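You operate a simulated robot arm through the tools that you are given. There is no shell and no other tool. Be economical: measure what you need, move in short steps, check, and stop when the job is done.

The job below is to be done with a simulated two-armed robot. You get a single attempt, and the scene is never put back.

## Task
Put the silver bearing on the spot under the orange drain tap. Put the black-grip dauber on the orange gasket sheet. Put the black hex bolt on the top of the fluid bench away on the top of the torque bench. Fetch the filters carton and set it on the silver cover plate. Carry the blue socket tray with both arms and set it on the top of the upper grey box. Take the brake jar and leave it on the inside of the blue sliding tray. Put the blue hump hose on the top of the damper bench away on the nose top of the red bumper deck. Open the spares drawer of the trolley, fetch the blue-grip tray and set it in the inside of the spares drawer of the trolley and shut the drawer again. Do these in any order. Set down upright: black hex bolt, filters carton, brake jar, blue hump hose.
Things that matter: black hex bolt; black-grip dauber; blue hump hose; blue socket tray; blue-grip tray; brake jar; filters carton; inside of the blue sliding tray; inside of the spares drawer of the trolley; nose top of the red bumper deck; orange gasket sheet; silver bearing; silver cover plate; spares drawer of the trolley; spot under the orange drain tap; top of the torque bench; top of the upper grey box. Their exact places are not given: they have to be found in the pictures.

Only the result counts: the job must be done as asked and must still hold three seconds after the hand-in. Knocking over, shifting, dropping, spilling or breaking anything else fails it. Lids that push on must go on centred and level and be pressed home; caps that screw on are set level and turned clockwise until they are tight. Flat cloth is picked up by pressing the open fingertips on it (5 to 10 N) and closing them slowly along it; thin cloth reads only 2 to 8 mm in the jaws.

## Robot
Two 7-joint arms with two-finger parallel grippers on one trunk, on a base that drives. Base frame: it is fixed to the floor where the robot stands at the start and does not move with it; the origin is under the middle of the robot, x ahead of it, y to its left, z up; the surface under the hand at the start is at about z = 620. Readings come in mm, rad, newtons and seconds.
The left shoulder is at the start at [70, 130, 812], the right one opposite. With the tool pointing down near the work surface each hand reaches from about 180 to 500 mm from the robot's upright axis, wherever it stands, measured 20 degrees to its own side. Places, roughly: black hex bolt (4x4x7 cm) [-1700, -1500, 900]; black-grip dauber (5x4x10 cm) [0, -1300, 900]; blue hump hose (6x6x9 cm) [-1800, 6600, 900]; blue socket tray (39x19x8 cm) [9000, -1100, 900]; blue-grip tray (13x18x9 cm) [-1700, 7800, 500]; brake jar [9000, 750, 750]; filters carton [2000, -3000, 250]; inside of the blue sliding tray [6100, -3100, 700]; inside of the spares drawer of the trolley [1200, 4400, 700]; nose top of the red bumper deck [5600, 5800, 900]; orange gasket sheet (15x10x1 cm) [300, -1300, 900]; silver bearing (6x6x3 cm) [500, 0, 600]; silver cover plate (20x15x1 cm) [0, -900, 900]; spares drawer of the trolley [1000, 4400, 700]; spot under the orange drain tap (34x24 cm) [-1760, 3500, 860]; top of the torque bench [-200, -3600, 900]; top of the upper grey box [4300, -2700, 800]. Payload 1.57 kg a hand.
The tool frame of a hand sits at the grasp point between the pads (the TCP): z along the fingers, y along the line on which they close. The tips reach 30 mm beyond it. The gripper opens to 80 mm. The fingers are 17 mm wide and 12 mm thick; the gripper's body (40 by 82 mm) begins 80 mm behind the TCP.
Orientation is told as [roll, pitch, yaw] about the base's x, y, z axes, in that order, counted from this pose: with the fingers straight down and closing along the base's y, the tool's x points along the base's -x, its y along +y and its z along -z.

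## Interface
- The arms move only by the tool move_arm. It takes "left_rows", "right_rows" or both (then of equal length, played together; a hand with none holds still); each is one flat list of numbers, 7 for each row, row after row: the closure, from 0 (fully open) to 1 (shut), then the shift along the tool's x, y, z in mm, then the turn, a rotation vector about the tool's x, y, z in rad. In form: [fingers, dx, dy, dz, wx, wy, wz, fingers, dx, dy, dz, wx, wy, wz, ...]. A call has 1 to 12 rows; each row shifts and turns the commanded pose from where the row before left it, along the tool's axes as they then stand. Rows are played at 5 a second. More than 50 mm and 0.15 rad between two rows, or a gripper value outside its range, and nothing of the call is played. Where a pose cannot be reached the arm comes as near as it can. A force on the tool above 40 N (or 10 N above the force at the start of the call, whichever is more), or a blocked arm, ends the call early, and 0.2 s more pass. Each finger travels about 108 mm/s and halts on what it meets, pressing with about 42 N; the grip force reading is that of the motor and also rises with nothing between the fingers. The clock runs only during rows and for 0.2 s after the last one: add rows that do not move to give the fingers time. The reply holds the time, the measured pose of the TCP, the force on the tool along the base axes, the opening and the grip force, in the units named above and with some noise, with the torque about the TCP (base axes, N m) and any sound that the robot's microphone picked up, and new pictures: "show" is both (left out), scene, wrist or none (wrist: the cameras of the hands that moved).
- Cameras (640 x 400 px; columns grow to the right, rows downward): "scene" is now at [137.4, -10, 1040.7]; the picture's right is [-0.09, -1.00, 0.00], its down [-0.57, 0.05, -0.82] and it looks along [0.81, -0.07, -0.58] (base axes); focal length 280 px, centre (320, 200). "left" rides on the left gripper at [72, 7, -122] in its tool frame; the picture's right is [-0.09, 1.00, 0.00], its down [-0.84, -0.08, -0.54] and it looks along [-0.54, -0.05, 0.84] (tool axes); focal length 238 px, centre (320, 200). "right" rides on the right gripper at [72, -7, -122] in its tool frame; the picture's right is [0.09, 1.00, 0.00], its down [-0.84, 0.08, -0.54] and it looks along [-0.54, 0.05, 0.84] (tool axes); focal length 238 px, centre (320, 200).
- lift_body(by): slides the trunk up (or, below 0, down) by that many mm; the arms and the scene camera ride with it, the base frame stays. It gives what a move gives, with no picture.
- roll_base(legs): drives the robot by 1 to 6 legs, each [ahead, left, turn to the left] in mm, mm and rad, along the robot's own axes; the way and the turn of a leg run together, so that a leg with both is an arc; at most 1500 mm and 3.142 rad a leg. The arms and the cameras ride along, it lands a little off, and it stops where it bumps. It gives what a move gives, and a new picture of the scene camera.
- head_to(pan, tilt): turns the head with the scene camera to pan (to the left, within 1.501 rad either way) and tilt (down, from -0.506 to 1.204), counted from straight ahead of the robot. It gives what a move gives, and a new picture of the scene camera.
- point_at(camera, pixels): for up to 12 pixels [column, row] of the newest picture of that camera ("zoom" is the newest enlarged one), the place [x, y, z] in the base frame of the surface seen there, good to about 2 mm. It takes no simulated time.
- zoom(camera, box): a new picture of the part [left, top, right, bottom] of that camera's present view, enlarged. It takes no simulated time.
- hand_in(): hands the job in; it is judged then, once.

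Keep the steps short. Do not move on a guess: measure, check each grasp and each placing, and mend mistakes. In all there are 329 turns and 360 pictures (those below and enlarged ones count). Leave the grippers open and the arms clear of the work at the hand-in unless told otherwise, and finish with a single line.

The tools are called after ">>>" by a JSON object that holds its "api" and its "payload". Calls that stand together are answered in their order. move_arm: Moves the arms, as the interface text tells. Its arguments: {"type":"object","properties":{"left_rows":{"type":"array","items":{"type":"number"}},"right_rows":{"type":"array","items":{"type":"number"}},"show":{"type":"string","enum":["both","scene","wrist","none"]}},"required":[]} The other tools are called the same way: lift_body (by) slides the trunk up or down; roll_base (legs) drives the base; head_to (pan, tilt) turns the head that bears the scene camera; point_at (camera, pixels) gives the place of the surface under pixels of a picture; zoom (camera, box) takes an enlarged picture of a part of a camera's view; hand_in () hands the job in.

At the start:

```text
time_s: 0.0
left_tcp_pos: [293.5, 148.9, 824.3]
left_orientation: [0.0, 0.001, 0.0]
left_ft_force: [0.5, 0.2, 0.3]
left_wrist_torque: [-0.02, 0.01, 0.0]
left_opening: 80.0
left_finger_force: 0.1
right_tcp_pos: [293.0, -147.8, 881.9]
right_orientation: [0.001, 0.001, -0.001]
right_ft_force: [-0.2, 0.2, -0.3]
right_wrist_torque: [-0.03, 0.0, 0.03]
right_opening: 80.0
right_finger_force: 0.0
trunk travel left (down, up): [-450.0, 490.0]
robot x, y, heading: [2.9, 0.5, 0.001]
head pan, tilt: [-0.093, 0.616]
```

scene: 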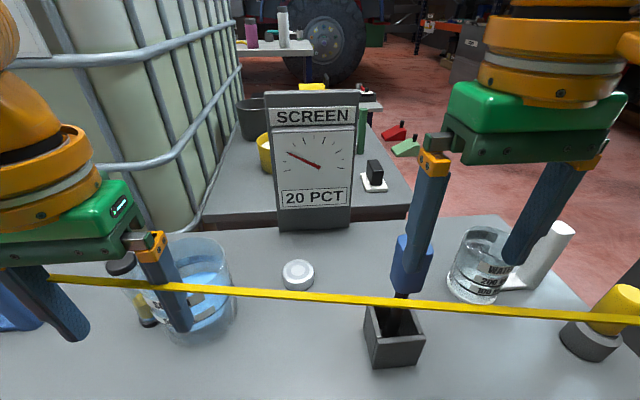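
right: 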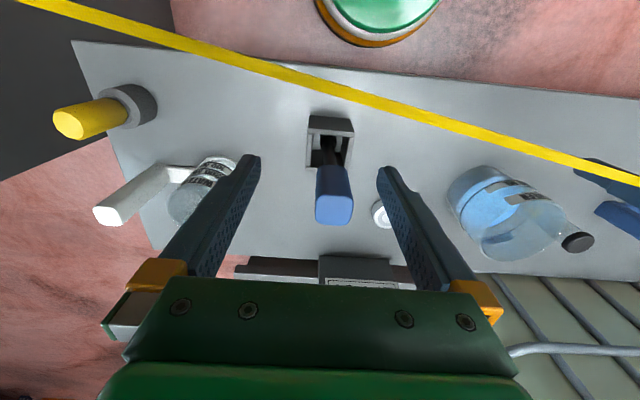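
left: 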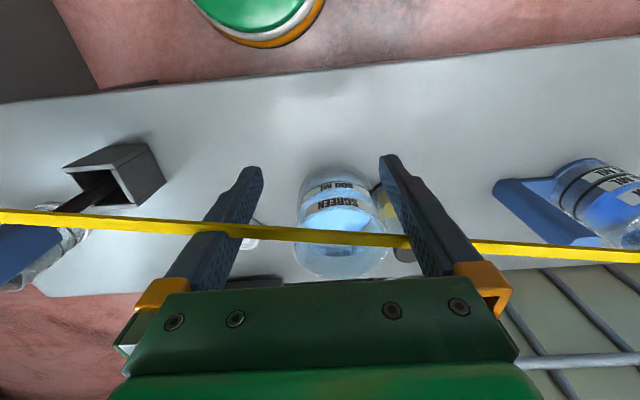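

I see the bearing at about (297,272), and a yellow strip strung across the bench. I'll measure both before anything moves.

>>> {"api": "point_at", "payload": {"camera": "scene", "pixels": [[297, 268], [297, 283], [285, 275], [310, 275], [60, 278], [300, 294], [450, 306], [630, 317], [297, 300], [395, 345], [320, 225], [410, 260]]}}

>>> {"api": "zoom", "payload": {"camera": "scene", "box": [200, 200, 440, 350]}}

```text
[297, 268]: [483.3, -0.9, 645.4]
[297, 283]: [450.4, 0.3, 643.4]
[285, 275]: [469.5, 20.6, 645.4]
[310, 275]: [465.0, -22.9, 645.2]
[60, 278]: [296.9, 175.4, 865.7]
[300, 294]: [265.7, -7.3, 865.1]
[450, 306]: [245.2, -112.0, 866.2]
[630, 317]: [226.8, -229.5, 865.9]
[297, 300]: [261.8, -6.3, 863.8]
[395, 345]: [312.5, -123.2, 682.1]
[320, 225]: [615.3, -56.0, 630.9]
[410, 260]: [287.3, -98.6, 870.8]
```

```text
2.67 times, centred on (320, 275) of scene
```

zoom: 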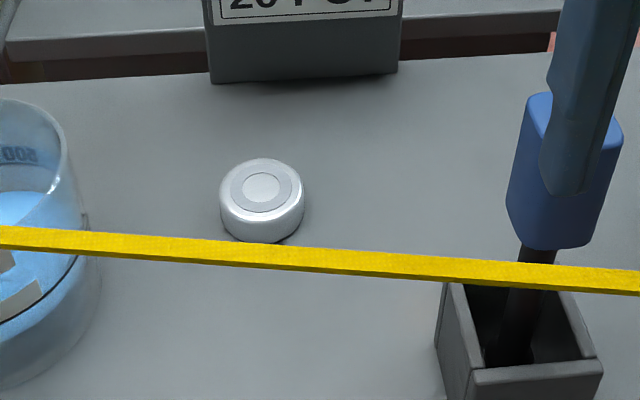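

The bearing is at about (467,-1), top z 645. The strip is at z 865 and passes between the left fingers, so I'll look at where its ends go before lifting anything.

>>> {"api": "head_to", "payload": {"pan": 0.9, "tilt": 0.6}}

>>> {"api": "head_to", "payload": {"pan": -0.9, "tilt": 0.6}}

```text
time_s: 1.3
left_tcp_pos: [291.8, 147.5, 823.7]
left_orientation: [0.0, -0.001, 0.0]
left_ft_force: [-0.2, 0.1, -0.5]
left_wrist_torque: [-0.05, -0.01, -0.01]
left_opening: 79.8
left_finger_force: 0.1
right_tcp_pos: [294.5, -147.5, 882.3]
right_orientation: [0.001, 0.001, 0.0]
right_ft_force: [-0.4, 0.2, 0.2]
right_wrist_torque: [-0.01, 0.0, -0.01]
right_opening: 79.9
right_finger_force: 0.1
trunk travel left (down, up): [-450.0, 490.0]
robot x, y, heading: [1.3, -2.8, -0.003]
head pan, tilt: [0.901, 0.6]
```

scene: 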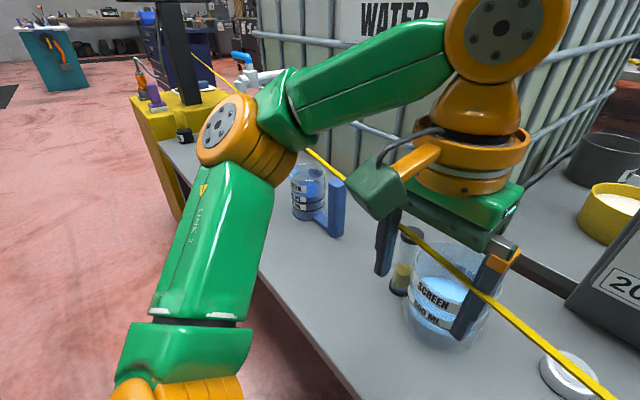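

```text
time_s: 3.1
left_tcp_pos: [293.3, 146.8, 823.2]
left_orientation: [0.0, 0.001, 0.001]
left_ft_force: [-0.4, 0.3, 0.7]
left_wrist_torque: [-0.01, -0.02, -0.01]
left_opening: 80.1
left_finger_force: 0.0
right_tcp_pos: [294.0, -147.5, 881.6]
right_orientation: [0.0, 0.0, 0.0]
right_ft_force: [-0.7, -0.4, 0.1]
right_wrist_torque: [0.0, 0.01, 0.02]
right_opening: 80.3
right_finger_force: 0.1
trunk travel left (down, up): [-450.0, 490.0]
robot x, y, heading: [-0.8, -1.8, -0.001]
head pan, tilt: [-0.901, 0.6]
```

scene: 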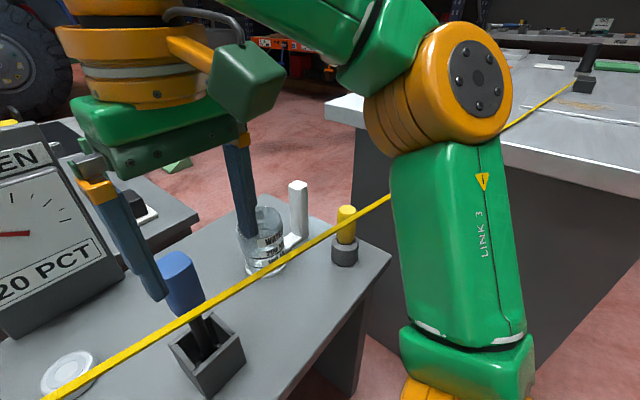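

The yellow thing is a taut line from the yellow post on the left to the bench on the right. I'll raise the trunk 250 mm straight up so both hands come clear of it.

>>> {"api": "lift_body", "payload": {"by": 250}}

>>> {"api": "head_to", "payload": {"pan": 0.1, "tilt": 0.85}}

```text
time_s: 5.6
left_tcp_pos: [293.1, 147.5, 1074.7]
left_orientation: [0.0, 0.0, -0.001]
left_ft_force: [-0.3, 1.2, 0.1]
left_wrist_torque: [-0.01, 0.04, 0.01]
left_opening: 80.0
left_finger_force: 0.1
right_tcp_pos: [293.0, -147.1, 1131.5]
right_orientation: [0.001, 0.001, 0.001]
right_ft_force: [-0.4, 0.2, 0.5]
right_wrist_torque: [0.03, 0.02, -0.01]
right_opening: 80.3
right_finger_force: 0.0
trunk travel left (down, up): [-700.0, 240.0]
robot x, y, heading: [-1.7, 2.0, 0.0]
head pan, tilt: [-0.901, 0.6]
```

```text
time_s: 6.9
left_tcp_pos: [292.1, 148.4, 1074.1]
left_orientation: [0.002, 0.002, 0.0]
left_ft_force: [0.4, -0.5, -0.1]
left_wrist_torque: [-0.02, -0.01, -0.01]
left_opening: 79.8
left_finger_force: 0.1
right_tcp_pos: [293.0, -146.7, 1131.6]
right_orientation: [-0.001, -0.001, 0.001]
right_ft_force: [0.4, 0.7, -1.2]
right_wrist_torque: [0.0, 0.02, -0.01]
right_opening: 79.9
right_finger_force: 0.1
trunk travel left (down, up): [-700.0, 240.0]
robot x, y, heading: [-0.2, 2.2, -0.0]
head pan, tilt: [0.099, 0.85]
```

scene: 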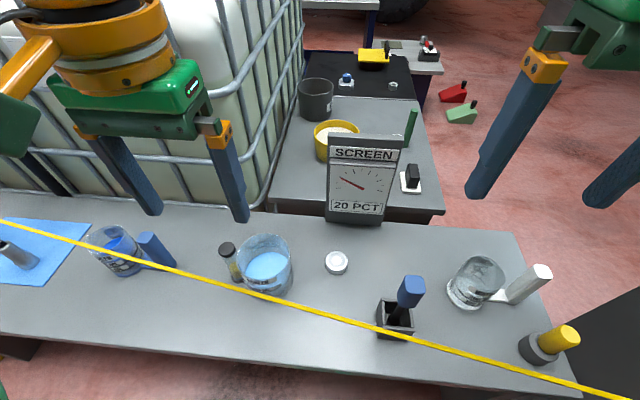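

Both hands are above the line now and the bench is in plain view. I'll measure the bearing (336,262), the table beside it and the line.

>>> {"api": "point_at", "payload": {"camera": "scene", "pixels": [[336, 252], [337, 268], [325, 261], [347, 261], [365, 265], [200, 278], [350, 318], [500, 363], [310, 262], [5, 221], [355, 215]]}}

```text
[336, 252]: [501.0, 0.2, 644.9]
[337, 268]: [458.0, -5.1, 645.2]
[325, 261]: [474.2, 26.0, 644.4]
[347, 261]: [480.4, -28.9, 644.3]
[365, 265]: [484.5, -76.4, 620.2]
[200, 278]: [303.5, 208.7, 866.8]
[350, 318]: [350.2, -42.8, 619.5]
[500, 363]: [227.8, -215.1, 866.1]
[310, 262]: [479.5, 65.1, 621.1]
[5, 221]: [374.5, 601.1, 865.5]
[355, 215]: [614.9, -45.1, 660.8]
```

The bearing's centre is (474,-1), its top 645, the table 620. I'll bring the left hand over it well above the line (865).

>>> {"api": "move_arm", "payload": {"left_rows": [0, -30.2, -24.8, 6, 0, 0, 0, 0, -30.2, -24.8, 6, 0, 0, 0, 0, -30.2, -24.8, 6, 0, 0, 0, 0, -30.2, -24.8, 6, 0, 0, 0, 0, -30.2, -24.8, 6, 0, 0, 0, 0, -30.2, -24.8, 6, 0, 0, 0, 0, 0, 0, 0, 0, 0, 0], "show": "both"}}

```text
time_s: 8.5
left_tcp_pos: [423.6, 28.3, 1021.9]
left_orientation: [0.001, 0.003, 0.0]
left_ft_force: [-0.1, 0.5, 0.0]
left_wrist_torque: [0.01, 0.0, -0.03]
left_opening: 79.9
left_finger_force: 0.0
left hand out of reach, approached as far as the arm can: row 5, 6
right_tcp_pos: [294.1, -146.1, 1131.5]
right_orientation: [0.0, 0.001, 0.001]
right_ft_force: [-0.5, -0.8, 0.6]
right_wrist_torque: [0.01, 0.01, 0.01]
right_opening: 80.1
right_finger_force: 0.0
trunk travel left (down, up): [-700.0, 240.0]
robot x, y, heading: [0.1, -2.5, 0.0]
head pan, tilt: [0.099, 0.85]
```

scene: 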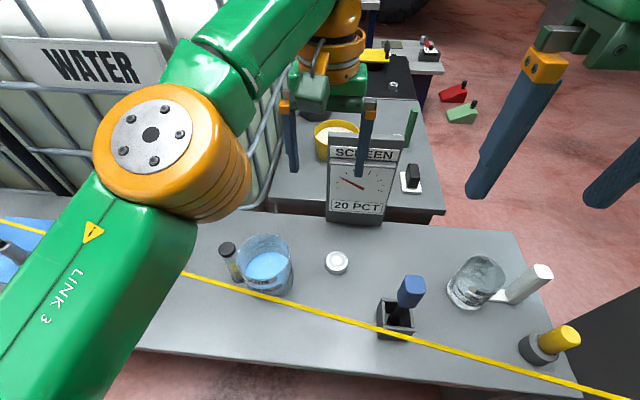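
left: 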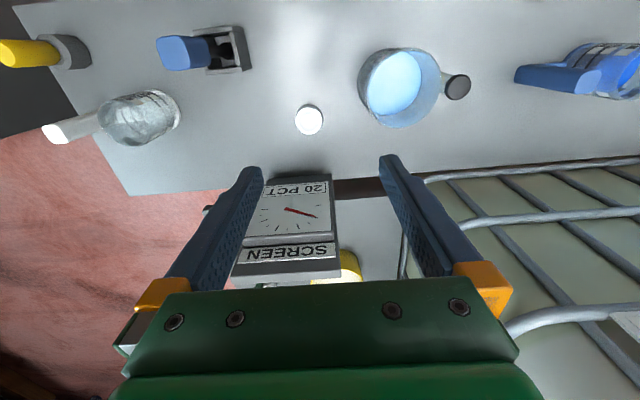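

The hand stopped short at (424,28), at the edge of its reach at this height. Before I lower it I want the heights of the elbow and forearm, compared with the line.

>>> {"api": "point_at", "payload": {"camera": "scene", "pixels": [[150, 135], [225, 195], [180, 215], [125, 300], [80, 230], [245, 120], [160, 190], [200, 65]]}}

>>> {"api": "move_arm", "payload": {"left_rows": [0, 0, 0, 30, 0, 0, 0, 0, 0, 0, 30, 0, 0, 0, 0, 0, 0, 30, 0, 0, 0, 0, 0, 0, 0, 0, 0, 0], "show": "scene"}}

```text
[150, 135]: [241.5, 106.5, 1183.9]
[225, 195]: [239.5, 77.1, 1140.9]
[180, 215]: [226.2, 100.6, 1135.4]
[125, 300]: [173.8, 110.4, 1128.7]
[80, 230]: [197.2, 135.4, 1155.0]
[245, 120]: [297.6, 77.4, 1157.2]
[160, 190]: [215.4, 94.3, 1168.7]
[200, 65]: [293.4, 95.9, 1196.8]
```

```text
time_s: 9.5
left_tcp_pos: [424.6, 28.0, 933.2]
left_orientation: [0.001, -0.001, -0.001]
left_ft_force: [0.7, 0.2, -0.1]
left_wrist_torque: [0.02, 0.0, 0.02]
left_opening: 80.3
left_finger_force: 0.0
right_tcp_pos: [294.2, -147.3, 1132.3]
right_orientation: [-0.001, 0.001, 0.001]
right_ft_force: [-0.8, 0.5, 0.0]
right_wrist_torque: [0.01, -0.03, -0.02]
right_opening: 80.0
right_finger_force: 0.0
trunk travel left (down, up): [-700.0, 240.0]
robot x, y, heading: [1.0, 3.6, -0.001]
head pan, tilt: [0.099, 0.85]
```

scene: 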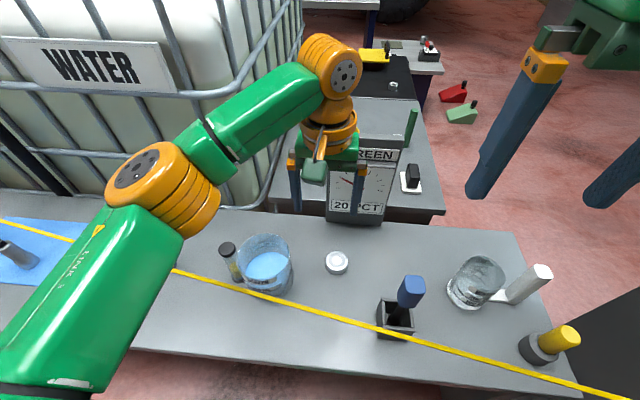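

The elbow is at about z 1100, well above the line. Next I'll shift the hand over the bearing and lower it.

>>> {"api": "move_arm", "payload": {"left_rows": [0, 0, 0, 40, 0, 0, 0, 0, -25, -14, 20, 0, 0, 0, 0, -25, -14, 20, 0, 0, 0, 0, 0, 0, 40, 0, 0, 0, 0, 0, 0, 40, 0, 0, 0, 0, 0, 0, 0, 0, 0, 0], "show": "both"}}

```text
time_s: 10.9
left_tcp_pos: [448.4, 18.0, 768.9]
left_orientation: [0.001, 0.0, 0.002]
left_ft_force: [0.0, -0.5, -0.3]
left_wrist_torque: [0.02, 0.0, -0.01]
left_opening: 80.0
left_finger_force: 0.0
left hand out of reach, approached as far as the arm can: row 3, 4, 5
right_tcp_pos: [294.7, -146.6, 1131.0]
right_orientation: [0.0, 0.0, 0.001]
right_ft_force: [-0.7, -0.6, -0.1]
right_wrist_torque: [0.01, -0.02, 0.02]
right_opening: 79.7
right_finger_force: 0.0
trunk travel left (down, up): [-700.0, 240.0]
robot x, y, heading: [-2.0, 5.7, -0.001]
head pan, tilt: [0.099, 0.85]
```

scene: 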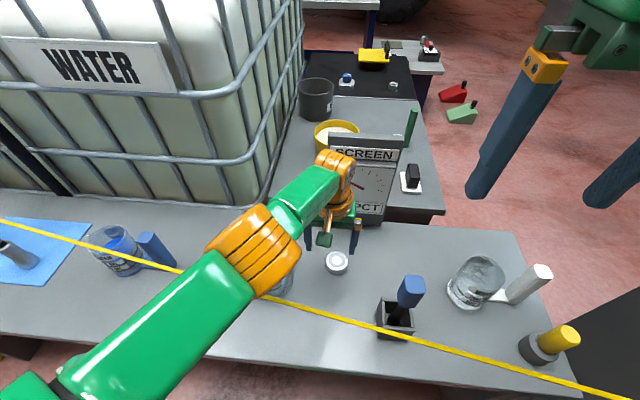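
left: 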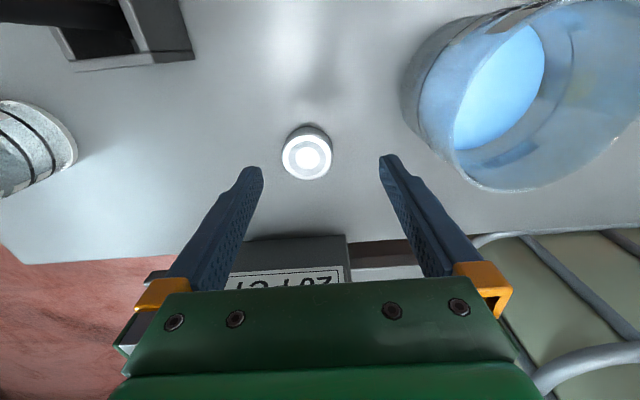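

The arm is nearly straight. I'll read the link heights near the line and the table edge, to choose between lowering the trunk and driving nearer.

>>> {"api": "point_at", "payload": {"camera": "scene", "pixels": [[250, 250], [290, 280], [255, 290], [230, 330], [190, 290], [110, 370], [330, 190], [235, 358], [150, 350], [20, 340], [440, 378]]}}

```text
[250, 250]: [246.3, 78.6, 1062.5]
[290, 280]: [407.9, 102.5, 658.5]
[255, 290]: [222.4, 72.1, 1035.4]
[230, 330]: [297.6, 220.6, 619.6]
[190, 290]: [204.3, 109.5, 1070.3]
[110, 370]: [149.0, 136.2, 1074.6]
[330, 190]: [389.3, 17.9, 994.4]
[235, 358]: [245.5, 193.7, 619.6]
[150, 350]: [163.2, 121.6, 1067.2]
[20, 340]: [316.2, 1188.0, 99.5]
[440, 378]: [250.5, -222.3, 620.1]
```

The reach ends about 30 mm short with the tool vertical. Tilting the hand so the fingers point forward and down (turn about tool y of -0.3) brings the wrist nearer. I'll tilt in place first.

>>> {"api": "move_arm", "payload": {"left_rows": [0, 0, 0, 0, 0, -0.15, 0, 0, 0, 0, 0, 0, -0.15, 0, 0, 0, 0, 0, 0, 0, 0], "show": "scene"}}

```text
time_s: 11.7
left_tcp_pos: [501.0, 6.4, 756.7]
left_orientation: [-0.001, -0.3, -0.001]
left_ft_force: [0.5, 0.1, -0.4]
left_wrist_torque: [0.01, 0.01, -0.01]
left_opening: 80.1
left_finger_force: 0.0
left hand out of reach, approached as far as the arm can: row 1, 2
right_tcp_pos: [294.6, -146.0, 1131.7]
right_orientation: [-0.001, 0.0, 0.0]
right_ft_force: [-0.2, 0.1, -0.4]
right_wrist_torque: [-0.01, 0.01, 0.02]
right_opening: 80.1
right_finger_force: 0.0
trunk travel left (down, up): [-700.0, 240.0]
robot x, y, heading: [-0.1, 0.3, -0.0]
head pan, tilt: [0.099, 0.85]
```

scene: 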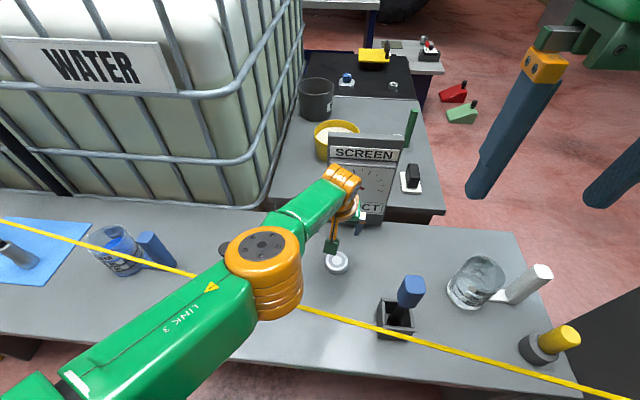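

It now reads (501,6,757) with the tilt at -0.3. I'll go to (467,-1,700) over the bearing and check.

>>> {"api": "move_arm", "payload": {"left_rows": [0, 24.4, -3.7, 22.3, 0, 0, 0, 0, 24.4, -3.7, 22.3, 0, 0, 0, 0, 0, 0, 0, 0, 0, 0], "show": "both"}}

```text
time_s: 12.5
left_tcp_pos: [476.6, 6.0, 696.1]
left_orientation: [-0.001, -0.299, 0.001]
left_ft_force: [-0.8, -0.8, 0.1]
left_wrist_torque: [-0.03, 0.02, 0.01]
left_opening: 80.0
left_finger_force: 0.0
left hand out of reach, approached as far as the arm can: row 1, 2
right_tcp_pos: [294.6, -147.7, 1131.2]
right_orientation: [0.0, 0.0, -0.001]
right_ft_force: [-0.2, 0.1, 0.7]
right_wrist_torque: [0.0, -0.01, -0.03]
right_opening: 79.8
right_finger_force: 0.0
trunk travel left (down, up): [-700.0, 240.0]
robot x, y, heading: [-1.6, -0.2, -0.002]
head pan, tilt: [0.099, 0.85]
```

scene: 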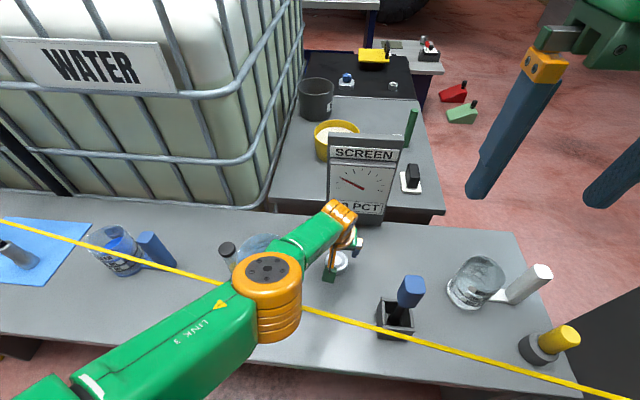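
left: 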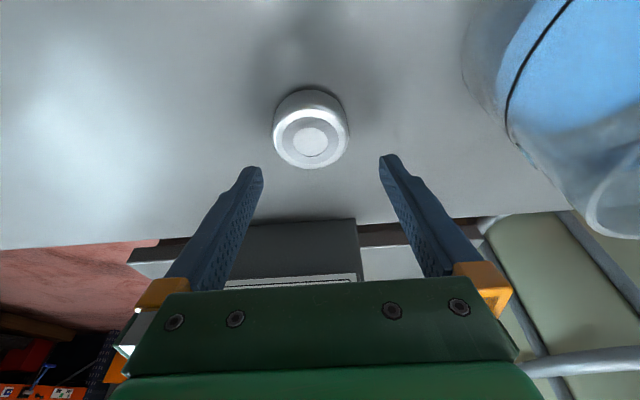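

Still at the edge of reach, because the shoulder is high. I'll read the elbow's height over the line to see how far the trunk may go down.

>>> {"api": "point_at", "payload": {"camera": "scene", "pixels": [[266, 270], [280, 335], [298, 320], [298, 300], [240, 350], [165, 335], [310, 235], [330, 245], [320, 315], [255, 340]]}}

>>> {"api": "zoom", "payload": {"camera": "scene", "box": [200, 180, 400, 360]}}

```text
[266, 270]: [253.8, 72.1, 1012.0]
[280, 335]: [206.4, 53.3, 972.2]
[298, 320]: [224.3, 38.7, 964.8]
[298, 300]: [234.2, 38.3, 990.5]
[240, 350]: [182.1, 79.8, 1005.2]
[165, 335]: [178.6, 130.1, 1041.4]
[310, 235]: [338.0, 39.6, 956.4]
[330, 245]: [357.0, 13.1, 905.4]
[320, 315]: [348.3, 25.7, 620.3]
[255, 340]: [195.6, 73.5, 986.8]
```

```text
2.22 times, centred on (300, 270) of scene
```

zoom: 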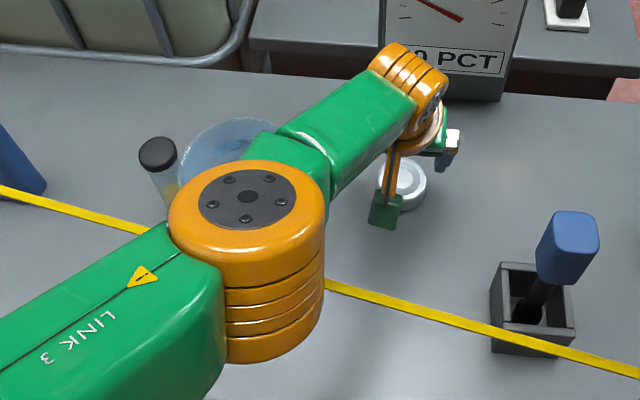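

The arm has about 75 mm of clearance over the line, so lowering the trunk is a poor choice. Instead I'll draw the hand back along its axis, turn the robot 0.5 rad to the right (left shoulder nearer), then retry.

>>> {"api": "move_arm", "payload": {"left_rows": [0, 0, 0, -42, 0, 0, 0, 0, 0, 0, -42, 0, 0, 0, 0, 0, 0, -42, 0, 0, 0, 0, 10, 0, -42, 0, 0, 0, 0, 20, 0, -42, 0, 0, 0, 0, 20, 0, -42, 0, 0, 0], "show": "none"}}

>>> {"api": "roll_base", "payload": {"legs": [[0, 0, -0.5]]}}

```text
time_s: 13.9
left_tcp_pos: [511.0, 6.2, 907.0]
left_orientation: [0.0, -0.298, -0.001]
left_ft_force: [-0.5, 0.0, 0.5]
left_wrist_torque: [-0.01, 0.0, 0.02]
left_opening: 80.0
left_finger_force: 0.1
left hand out of reach, approached as far as the arm can: row 1, 2, 3, 4, 5, 6
right_tcp_pos: [293.6, -147.4, 1130.6]
right_orientation: [0.001, -0.002, 0.0]
right_ft_force: [-0.4, -1.2, -0.8]
right_wrist_torque: [0.02, 0.04, 0.0]
right_opening: 79.9
right_finger_force: 0.0
trunk travel left (down, up): [-700.0, 240.0]
robot x, y, heading: [-3.2, -0.3, -0.001]
head pan, tilt: [0.099, 0.85]
```

```text
time_s: 15.7
left_tcp_pos: [453.2, -239.2, 905.0]
left_orientation: [0.0, -0.298, -0.497]
left_ft_force: [0.4, -0.2, 0.1]
left_wrist_torque: [0.01, -0.01, 0.02]
left_opening: 79.9
left_finger_force: 0.0
right_tcp_pos: [187.6, -269.3, 1132.4]
right_orientation: [0.001, 0.0, -0.497]
right_ft_force: [0.3, -0.2, -1.3]
right_wrist_torque: [-0.02, 0.02, 0.03]
right_opening: 80.0
right_finger_force: 0.0
trunk travel left (down, up): [-700.0, 240.0]
robot x, y, heading: [-6.6, 0.9, -0.495]
head pan, tilt: [0.099, 0.85]
```

scene: 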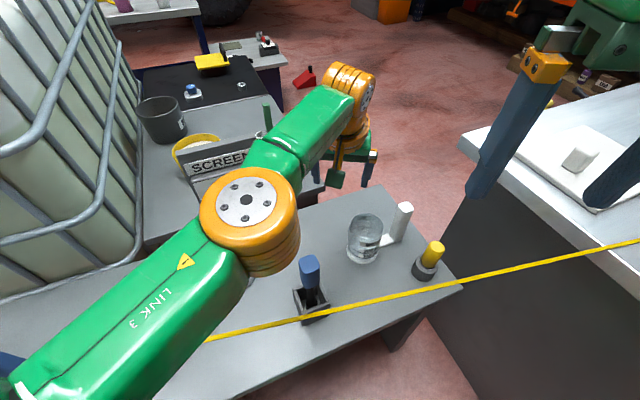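

The robot is turned to -0.495 and the hand is at (453,-239,905). I'll swing it to above the bearing at z 850.

>>> {"api": "move_arm", "payload": {"left_rows": [0, 18.9, 36.5, 3.7, 0, 0, 0, 0, 18.9, 36.5, 3.7, 0, 0, 0, 0, 18.9, 36.5, 3.7, 0, 0, 0, 0, 18.9, 36.5, 3.7, 0, 0, 0, 0, 18.9, 36.5, 3.7, 0, 0, 0, 0, 18.9, 36.5, 3.7, 0, 0, 0, 0, 0, 0, 0, 0, 0, 0], "show": "scene"}}

```text
time_s: 17.3
left_tcp_pos: [452.6, -238.3, 903.9]
left_orientation: [0.002, -0.3, -0.497]
left_ft_force: [0.4, -0.3, -0.4]
left_wrist_torque: [0.02, -0.02, 0.01]
left_opening: 79.8
left_finger_force: 0.1
left hand out of reach, approached as far as the arm can: row 1, 2, 3, 4, 5, 6
right_tcp_pos: [187.8, -269.6, 1132.0]
right_orientation: [0.0, 0.0, -0.498]
right_ft_force: [-0.6, 0.0, -0.6]
right_wrist_torque: [0.0, -0.04, 0.02]
right_opening: 80.1
right_finger_force: 0.1
trunk travel left (down, up): [-700.0, 240.0]
robot x, y, heading: [-0.9, 0.6, -0.496]
head pan, tilt: [0.099, 0.85]
```

scene: 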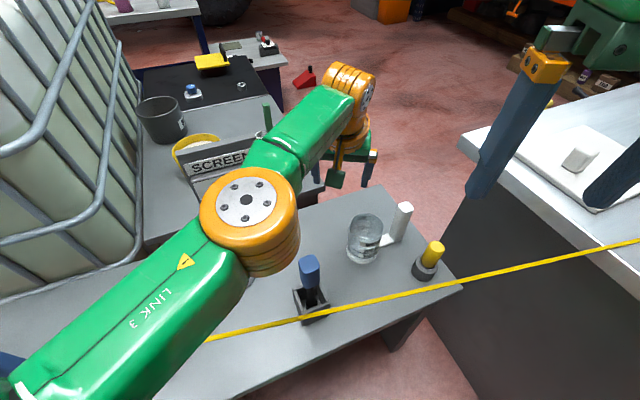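

It didn't move; the arm starts stretched out. I'll pull the hand straight back toward the robot first.

>>> {"api": "move_arm", "payload": {"left_rows": [0, 30, 0, -9, 0, 0, 0, 0, 30, 0, -9, 0, 0, 0, 0, 30, 0, -9, 0, 0, 0, 0, 30, 0, -9, 0, 0, 0, 0, 0, 0, 0, 0, 0, 0], "show": "none"}}

```text
time_s: 18.5
left_tcp_pos: [340.6, -179.6, 906.2]
left_orientation: [0.0, -0.299, -0.497]
left_ft_force: [0.5, 0.1, 0.2]
left_wrist_torque: [-0.01, 0.02, 0.04]
left_opening: 79.9
left_finger_force: 0.0
left hand out of reach, approached as far as the arm can: row 1
right_tcp_pos: [186.4, -269.6, 1131.1]
right_orientation: [-0.001, 0.0, -0.496]
right_ft_force: [-0.5, 0.4, -0.8]
right_wrist_torque: [-0.02, -0.02, 0.0]
right_opening: 79.9
right_finger_force: 0.0
trunk travel left (down, up): [-700.0, 240.0]
robot x, y, heading: [0.3, -2.0, -0.496]
head pan, tilt: [0.099, 0.85]
```

>>> {"api": "move_arm", "payload": {"left_rows": [0, -1.3, 36.7, 10.2, 0, 0, 0, 0, -1.3, 36.7, 10.2, 0, 0, 0, 0, -1.3, 36.7, 10.2, 0, 0, 0, 0, -1.3, 36.7, 10.2, 0, 0, 0, 0, -1.3, 36.7, 10.2, 0, 0, 0, 0, -1.3, 36.7, 10.2, 0, 0, 0, 0, 0, 0, 0, 0, 0, 0], "show": "both"}}

```text
time_s: 20.1
left_tcp_pos: [471.2, 1.4, 851.9]
left_orientation: [0.0, -0.297, -0.498]
left_ft_force: [1.0, -0.3, 0.1]
left_wrist_torque: [0.0, 0.04, 0.04]
left_opening: 80.2
left_finger_force: 0.1
right_tcp_pos: [188.1, -269.3, 1132.0]
right_orientation: [0.001, 0.0, -0.497]
right_ft_force: [0.1, -0.4, -0.4]
right_wrist_torque: [0.01, -0.04, 0.0]
right_opening: 80.2
right_finger_force: 0.0
trunk travel left (down, up): [-700.0, 240.0]
robot x, y, heading: [-1.3, -1.4, -0.499]
head pan, tilt: [0.099, 0.85]
```

scene: 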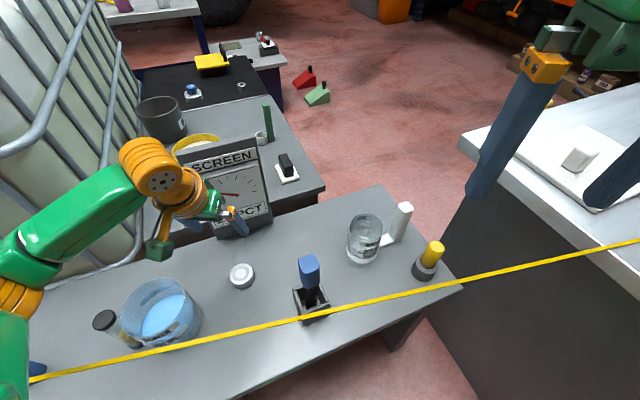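
left: 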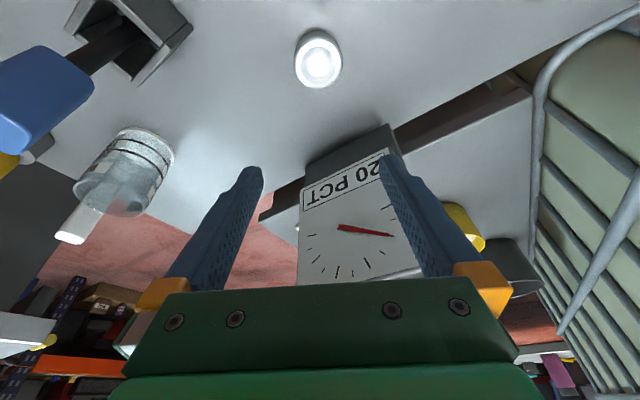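

The arm has room now. I'll go straight down to z 700 and check.

>>> {"api": "move_arm", "payload": {"left_rows": [0, 12, 0, 36, 0, 0, 0, 0, 12, 0, 36, 0, 0, 0, 0, 12, 0, 36, 0, 0, 0, 0, 12, 0, 36, 0, 0, 0, 0, 0, 0, 0, 0, 0, 0], "show": "both"}}

```text
time_s: 21.3
left_tcp_pos: [467.0, 3.5, 699.1]
left_orientation: [-0.001, -0.298, -0.5]
left_ft_force: [-0.3, -0.1, -0.4]
left_wrist_torque: [-0.02, 0.0, -0.02]
left_opening: 80.1
left_finger_force: 0.0
right_tcp_pos: [187.9, -268.9, 1131.9]
right_orientation: [-0.001, 0.001, -0.498]
right_ft_force: [-1.1, -0.6, 0.5]
right_wrist_torque: [-0.01, 0.0, -0.03]
right_opening: 79.6
right_finger_force: 0.1
trunk travel left (down, up): [-700.0, 240.0]
robot x, y, heading: [1.1, -4.4, -0.498]
head pan, tilt: [0.099, 0.85]
```

scene: 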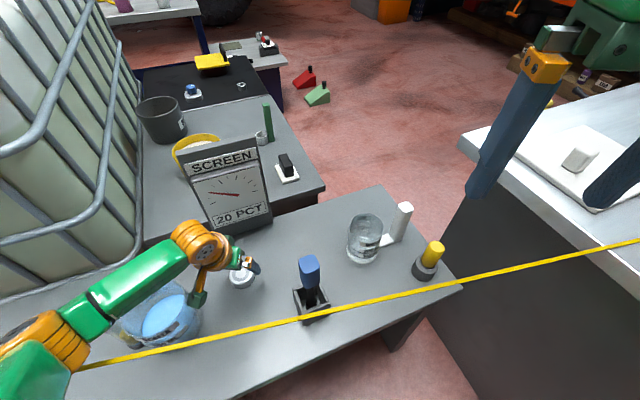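
left: 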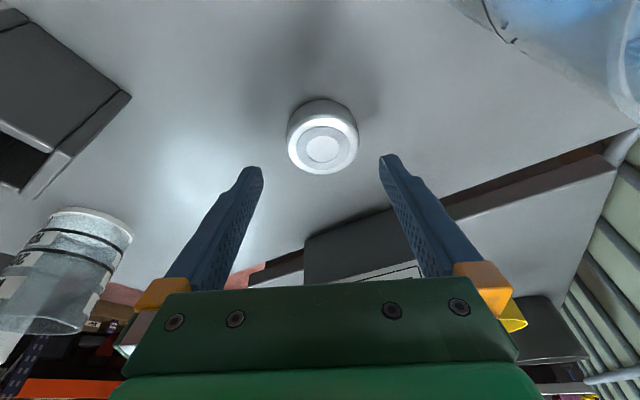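

I'll check the forearm's height near the line and the bearing's place in the wrist picture.

>>> {"api": "point_at", "payload": {"camera": "scene", "pixels": [[55, 325], [75, 345], [120, 275], [75, 300], [90, 320], [100, 360]]}}

>>> {"api": "point_at", "payload": {"camera": "left", "pixels": [[322, 150], [292, 145], [352, 145], [322, 132], [322, 168]]}}

```text
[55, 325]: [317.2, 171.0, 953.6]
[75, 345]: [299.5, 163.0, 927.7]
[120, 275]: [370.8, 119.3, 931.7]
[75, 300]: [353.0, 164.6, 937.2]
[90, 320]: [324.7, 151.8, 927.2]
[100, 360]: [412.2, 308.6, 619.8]
```

```text
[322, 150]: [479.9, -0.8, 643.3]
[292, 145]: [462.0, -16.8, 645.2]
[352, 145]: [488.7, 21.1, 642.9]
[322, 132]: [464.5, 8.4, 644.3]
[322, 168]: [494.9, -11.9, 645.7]
```

The elbow's underside is close to the line. I'll raise the trunk another 60 mm and then lower only the hand.

>>> {"api": "lift_body", "payload": {"by": 60}}

>>> {"api": "move_arm", "payload": {"left_rows": [0, 8, 0, 31, 0, 0, 0, 0, 9, 0, 29, 0, 0, 0, 0, 0, 0, 0, 0, 0, 0], "show": "both"}}

```text
time_s: 22.3
left_tcp_pos: [468.7, 3.3, 760.6]
left_orientation: [0.0, -0.298, -0.497]
left_ft_force: [-0.8, 0.2, -0.3]
left_wrist_torque: [0.02, 0.02, -0.05]
left_opening: 80.1
left_finger_force: 0.0
right_tcp_pos: [188.6, -269.3, 1191.4]
right_orientation: [0.001, 0.0, -0.498]
right_ft_force: [-0.4, -0.1, 0.4]
right_wrist_torque: [-0.01, 0.02, 0.0]
right_opening: 80.2
right_finger_force: 0.0
trunk travel left (down, up): [-760.0, 180.0]
robot x, y, heading: [0.2, 0.6, -0.498]
head pan, tilt: [0.099, 0.85]
```

```text
time_s: 23.1
left_tcp_pos: [468.7, 1.8, 696.6]
left_orientation: [-0.001, -0.298, -0.499]
left_ft_force: [0.2, -0.3, -0.8]
left_wrist_torque: [-0.02, -0.01, -0.01]
left_opening: 80.1
left_finger_force: 0.0
right_tcp_pos: [187.5, -269.6, 1191.5]
right_orientation: [0.001, 0.001, -0.498]
right_ft_force: [-0.1, 0.5, 0.0]
right_wrist_torque: [0.01, -0.02, 0.02]
right_opening: 80.0
right_finger_force: 0.1
trunk travel left (down, up): [-760.0, 180.0]
robot x, y, heading: [-1.5, 3.2, -0.497]
head pan, tilt: [0.099, 0.85]
```

scene: 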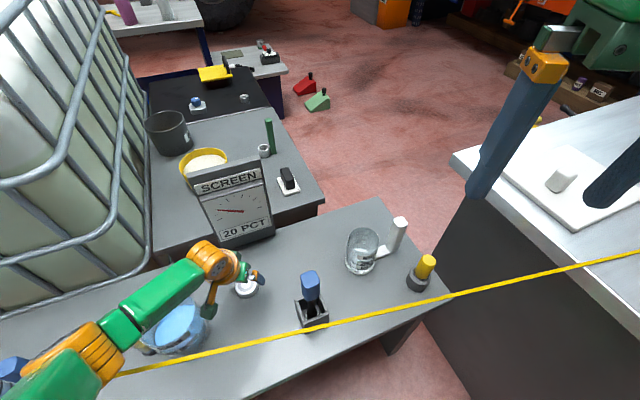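
left: 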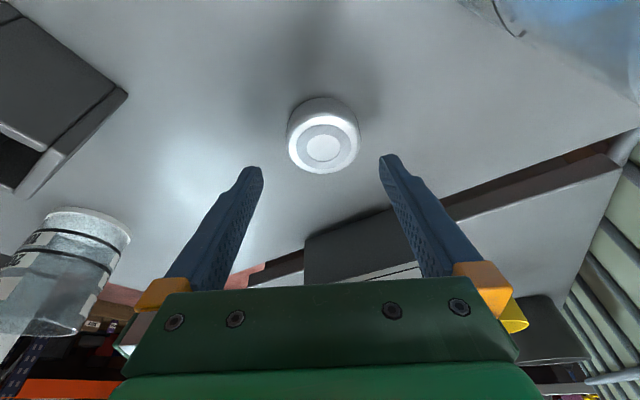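

The bearing is centred between the fingers. I'll lower to z 653 and close.

>>> {"api": "move_arm", "payload": {"left_rows": [0, 6.5, 1, 21, 0, 0, 0, 0, 6.4, 1, 20.5, 0, 0, 0, 0, 0, 0, 0, 0, 0, 0, 0.5, 0, 0, 0, 0, 0, 0, 1, 0, 0, 0, 0, 0, 0, 1, 0, 0, 0, 0, 0, 0, 1, 0, 0, 0, 0, 0, 0], "show": "wrist"}}

```text
time_s: 24.7
left_tcp_pos: [470.0, 4.2, 654.7]
left_orientation: [-0.001, -0.295, -0.498]
left_ft_force: [-0.1, 0.1, -0.1]
left_wrist_torque: [0.01, 0.02, 0.0]
left_opening: 55.8
left_finger_force: 41.7
right_tcp_pos: [187.9, -268.7, 1191.2]
right_orientation: [-0.001, 0.0, -0.5]
right_ft_force: [0.1, -1.0, -0.4]
right_wrist_torque: [-0.01, -0.01, 0.0]
right_opening: 80.0
right_finger_force: 0.1
trunk travel left (down, up): [-760.0, 180.0]
robot x, y, heading: [-1.4, -0.9, -0.495]
head pan, tilt: [0.099, 0.85]
```

left: 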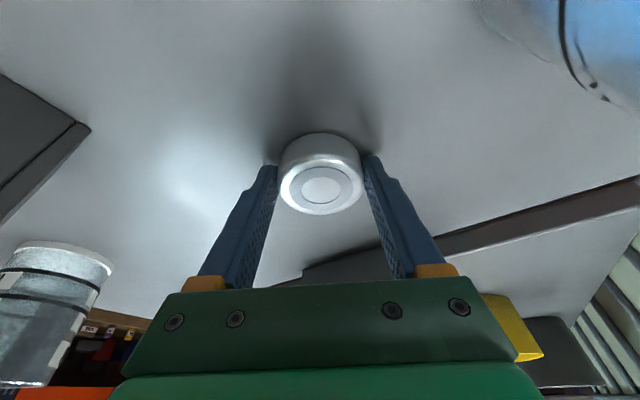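

The bearing is held: opening 55.8, grip 42 N. I'll raise it straight up to about z 950, above the line.

>>> {"api": "move_arm", "payload": {"left_rows": [1, -10.9, 0, -35.2, 0, 0, 0, 1, -10.9, 0, -35.2, 0, 0, 0, 1, -10.9, 0, -35.2, 0, 0, 0, 1, -10.9, 0, -35.2, 0, 0, 0, 1, -10.9, 0, -35.2, 0, 0, 0, 1, -10.9, 0, -35.2, 0, 0, 0, 1, -10.9, 0, -35.2, 0, 0, 0, 1, -10.9, 0, -35.2, 0, 0, 0, 1, 0, 0, 0, 0, 0, 0], "show": "wrist"}}

```text
time_s: 26.7
left_tcp_pos: [471.2, 4.9, 948.2]
left_orientation: [0.0, -0.296, -0.497]
left_ft_force: [1.1, 0.2, -1.3]
left_wrist_torque: [-0.01, 0.01, -0.02]
left_opening: 55.5
left_finger_force: 42.2
right_tcp_pos: [188.1, -270.5, 1191.1]
right_orientation: [0.0, 0.0, -0.497]
right_ft_force: [0.7, -0.7, 0.3]
right_wrist_torque: [0.03, 0.06, 0.01]
right_opening: 80.2
right_finger_force: 0.0
trunk travel left (down, up): [-760.0, 180.0]
robot x, y, heading: [-1.2, -3.2, -0.496]
head pan, tilt: [0.099, 0.85]
```

left: 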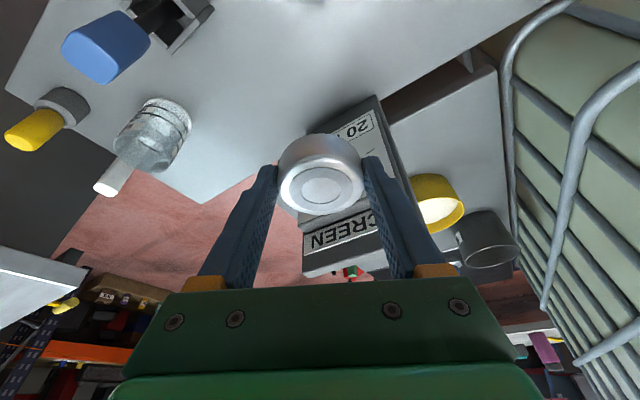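

Next the hand comes in nearer the robot and higher, and I turn the head to see the surroundings before driving.

>>> {"api": "move_arm", "payload": {"left_rows": [1, 25, -17, -25, 0, 0, 0, 1, 25, -17, -25, 0, 0, 0, 1, 25, -17, -25, 0, 0, 0, 1, 25, -17, -25, 0, 0, 0, 1, 25, -17, -25, 0, 0, 0, 1, 0, 0, 0, 0, 0, 0], "show": "none"}}

>>> {"api": "head_to", "payload": {"pan": 1.5, "tilt": 0.4}}

>>> {"api": "head_to", "payload": {"pan": -1.5, "tilt": 0.4}}

>>> {"api": "head_to", "payload": {"pan": -0.5, "tilt": 0.4}}

```text
time_s: 28.1
left_tcp_pos: [294.9, 3.1, 1033.3]
left_orientation: [0.001, -0.296, -0.5]
left_ft_force: [0.0, 1.3, -2.9]
left_wrist_torque: [0.02, 0.01, -0.01]
left_opening: 55.6
left_finger_force: 41.5
left hand out of reach, approached as far as the arm can: row 5
right_tcp_pos: [189.0, -269.5, 1191.4]
right_orientation: [0.001, -0.001, -0.498]
right_ft_force: [-0.4, 0.2, 0.6]
right_wrist_torque: [-0.02, -0.01, -0.01]
right_opening: 80.2
right_finger_force: 0.1
trunk travel left (down, up): [-760.0, 180.0]
robot x, y, heading: [-5.0, -0.3, -0.493]
head pan, tilt: [0.099, 0.85]
```

```text
time_s: 29.7
left_tcp_pos: [295.8, 1.9, 1033.5]
left_orientation: [-0.002, -0.295, -0.497]
left_ft_force: [-0.2, 0.2, -2.1]
left_wrist_torque: [0.06, 0.01, 0.0]
left_opening: 55.7
left_finger_force: 41.8
right_tcp_pos: [189.4, -269.2, 1192.0]
right_orientation: [0.0, 0.002, -0.497]
right_ft_force: [-0.3, 0.6, -0.2]
right_wrist_torque: [-0.04, 0.05, -0.01]
right_opening: 80.0
right_finger_force: 0.1
trunk travel left (down, up): [-760.0, 180.0]
robot x, y, heading: [-1.0, 1.2, -0.496]
head pan, tilt: [1.499, 0.4]
```

scene: 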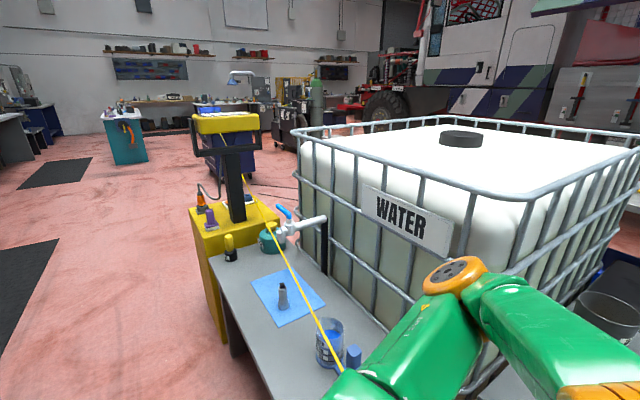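

```text
time_s: 32.3
left_tcp_pos: [294.7, 2.3, 1033.9]
left_orientation: [0.002, -0.294, -0.497]
left_ft_force: [-0.6, -0.3, -2.2]
left_wrist_torque: [0.04, 0.04, -0.01]
left_opening: 55.7
left_finger_force: 41.7
right_tcp_pos: [188.0, -269.1, 1191.3]
right_orientation: [-0.001, 0.0, -0.497]
right_ft_force: [-0.7, -0.7, -0.4]
right_wrist_torque: [0.02, -0.01, 0.04]
right_opening: 80.4
right_finger_force: 0.0
trunk travel left (down, up): [-760.0, 180.0]
robot x, y, heading: [2.5, -1.2, -0.499]
head pan, tilt: [-1.499, 0.4]
```

scene: 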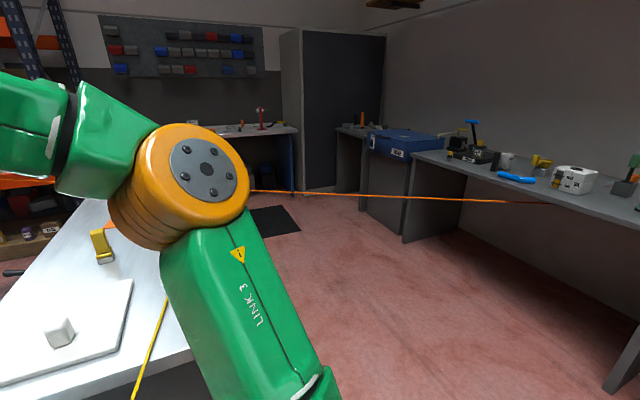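

```text
time_s: 33.5
left_tcp_pos: [295.3, 2.3, 1034.0]
left_orientation: [-0.002, -0.295, -0.498]
left_ft_force: [-0.8, 0.0, -2.1]
left_wrist_torque: [0.02, 0.03, 0.02]
left_opening: 55.4
left_finger_force: 42.2
right_tcp_pos: [187.6, -270.1, 1192.6]
right_orientation: [0.002, -0.002, -0.497]
right_ft_force: [-0.2, -0.3, -0.5]
right_wrist_torque: [0.0, -0.01, 0.0]
right_opening: 79.7
right_finger_force: 0.0
trunk travel left (down, up): [-760.0, 180.0]
robot x, y, heading: [-0.7, -0.1, -0.496]
head pan, tilt: [-0.499, 0.4]
```

scene: 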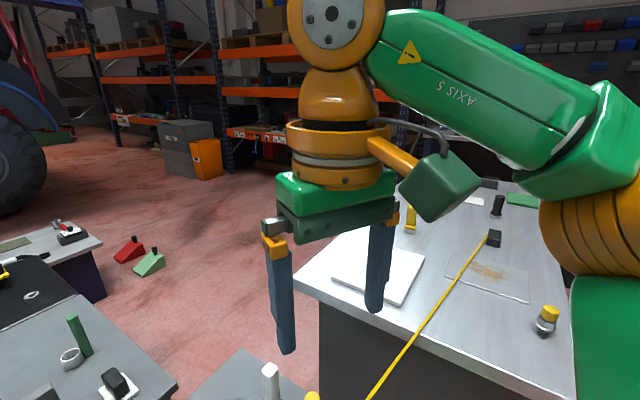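

Bearing firmly held. I'll zoom on the bench to the right, where the dauber, gasket sheet and cover plate should lie, and measure points there.

>>> {"api": "zoom", "payload": {"camera": "scene", "box": [290, 160, 610, 360]}}

>>> {"api": "point_at", "payload": {"camera": "scene", "pixels": [[400, 275], [495, 238], [498, 203], [545, 318], [548, 335], [525, 200], [490, 275], [410, 215], [475, 200], [380, 385], [430, 320], [560, 385]]}}

```text
2.00 times, centred on (450, 260) of scene
```

zoom: 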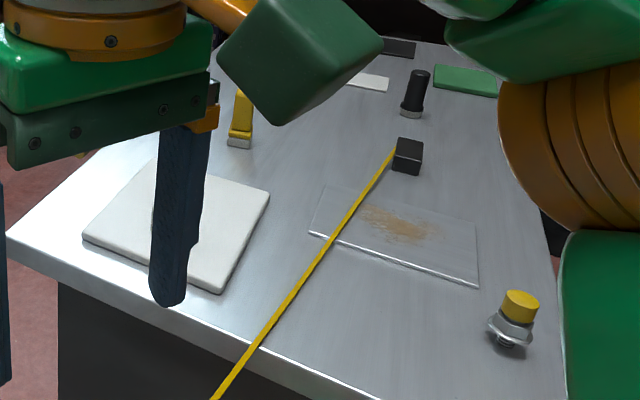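

```text
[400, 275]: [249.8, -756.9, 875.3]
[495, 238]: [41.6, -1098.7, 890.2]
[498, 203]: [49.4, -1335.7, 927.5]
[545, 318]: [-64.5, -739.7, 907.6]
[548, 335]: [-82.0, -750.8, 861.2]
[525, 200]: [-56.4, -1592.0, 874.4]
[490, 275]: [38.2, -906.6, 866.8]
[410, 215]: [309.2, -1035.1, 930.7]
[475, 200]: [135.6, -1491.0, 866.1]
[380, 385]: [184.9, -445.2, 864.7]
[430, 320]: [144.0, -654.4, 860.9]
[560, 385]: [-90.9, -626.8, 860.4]
```

The dauber stands at (49,-1336), the cover plate is at about (38,-907), and the line's clamp stands between them. The bearing is in hand, so I'll deliver that first: back off 300 mm and turn left towards (-1760,3500).

>>> {"api": "roll_base", "payload": {"legs": [[-300, 0, 0], [0, 0, 2.5]]}}

>>> {"api": "head_to", "payload": {"pan": 0, "tilt": 0.35}}

```text
time_s: 41.5
left_tcp_pos: [-500.5, 317.8, 1034.0]
left_orientation: [0.002, -0.296, 2.0]
left_ft_force: [0.1, 1.2, -2.4]
left_wrist_torque: [0.01, -0.01, -0.01]
left_opening: 55.5
left_finger_force: 42.1
right_tcp_pos: [-251.8, 470.8, 1192.1]
right_orientation: [0.001, 0.001, 1.998]
right_ft_force: [0.3, -1.1, -0.6]
right_wrist_torque: [0.0, 0.01, 0.01]
right_opening: 80.2
right_finger_force: 0.1
trunk travel left (down, up): [-760.0, 180.0]
robot x, y, heading: [-261.8, 145.4, 1.997]
head pan, tilt: [-0.499, 0.4]
```

scene: 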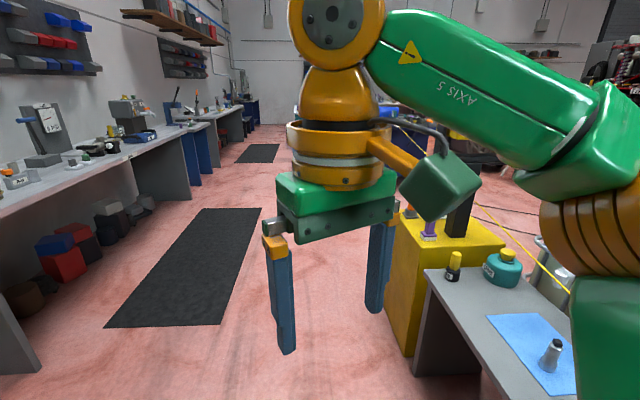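

```text
time_s: 42.4
left_tcp_pos: [-500.4, 317.7, 1033.3]
left_orientation: [0.001, -0.296, 1.999]
left_ft_force: [-0.4, 0.3, -1.5]
left_wrist_torque: [-0.02, -0.02, 0.0]
left_opening: 55.3
left_finger_force: 41.4
right_tcp_pos: [-249.8, 471.9, 1193.3]
right_orientation: [-0.001, 0.0, 1.998]
right_ft_force: [-0.7, 0.5, 0.7]
right_wrist_torque: [-0.03, -0.01, 0.02]
right_opening: 80.0
right_finger_force: 0.0
trunk travel left (down, up): [-760.0, 180.0]
robot x, y, heading: [-263.9, 142.5, 2.0]
head pan, tilt: [0.0, 0.351]
```

scene: 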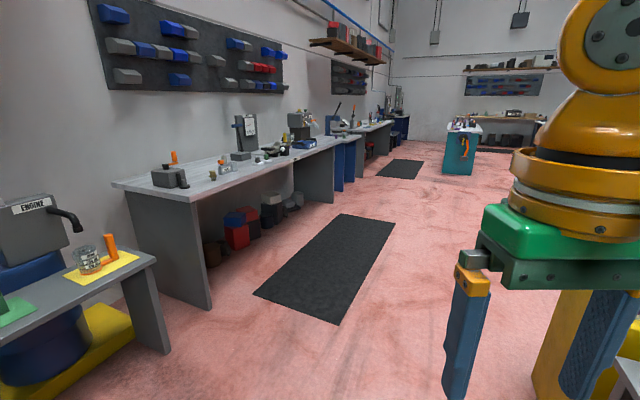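

The floor ahead is clear and benches run along the left wall. I'll measure some bench spots and the floor path to find the drain tap.

>>> {"api": "point_at", "payload": {"camera": "scene", "pixels": [[170, 180], [240, 155], [300, 130], [335, 120], [345, 130], [265, 160], [350, 300], [400, 180], [460, 150], [80, 265], [330, 150]]}}

>>> {"api": "zoom", "payload": {"camera": "scene", "box": [200, 80, 440, 230]}}

```text
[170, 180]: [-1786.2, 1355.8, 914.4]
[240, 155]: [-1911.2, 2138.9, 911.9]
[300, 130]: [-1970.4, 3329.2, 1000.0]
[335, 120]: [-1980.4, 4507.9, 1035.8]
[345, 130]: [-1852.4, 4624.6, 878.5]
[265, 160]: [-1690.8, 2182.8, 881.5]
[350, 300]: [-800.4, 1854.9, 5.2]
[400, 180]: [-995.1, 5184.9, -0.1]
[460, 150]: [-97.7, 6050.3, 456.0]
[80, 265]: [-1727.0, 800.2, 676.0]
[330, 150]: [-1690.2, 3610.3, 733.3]
```

```text
2.67 times, centred on (320, 155) of scene
```

zoom: 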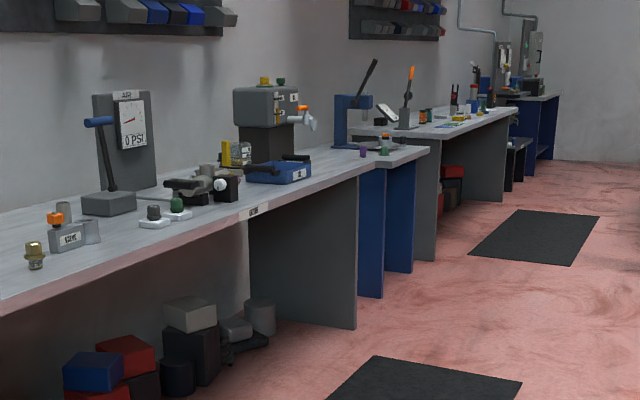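

The tap box is near y 3330 on the wall bench. I'll drive out past the yellow cabinet to about (-985,3290) and face the wall bench.

>>> {"api": "roll_base", "payload": {"legs": [[0, 0, -0.116], [1000, 0, 0], [742, 0, 0], [0, 0, -0.19], [1500, 0, 0], [0, 0, 1.447]]}}

```text
time_s: 63.0
left_tcp_pos: [-1289.8, 3112.5, 1034.1]
left_orientation: [0.0, -0.295, -3.119]
left_ft_force: [0.6, -0.4, -1.5]
left_wrist_torque: [0.01, -0.05, 0.02]
left_opening: 55.4
left_finger_force: 41.4
right_tcp_pos: [-1331.8, 3401.0, 1191.2]
right_orientation: [0.001, 0.001, -3.118]
right_ft_force: [0.3, 0.9, 0.1]
right_wrist_torque: [-0.01, 0.0, -0.01]
right_opening: 80.0
right_finger_force: 0.0
trunk travel left (down, up): [-760.0, 180.0]
robot x, y, heading: [-1035.8, 3260.8, -3.123]
head pan, tilt: [0.0, 0.351]
```

scene: 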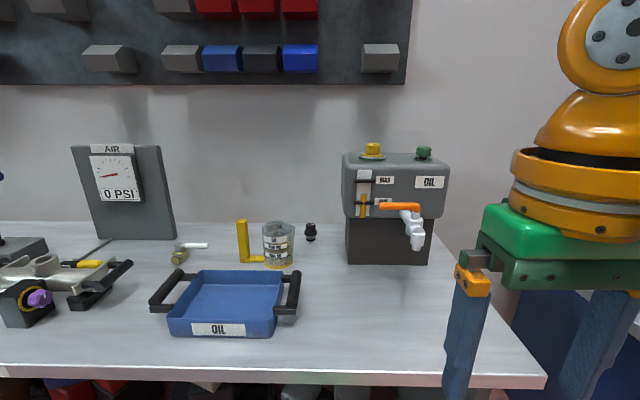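

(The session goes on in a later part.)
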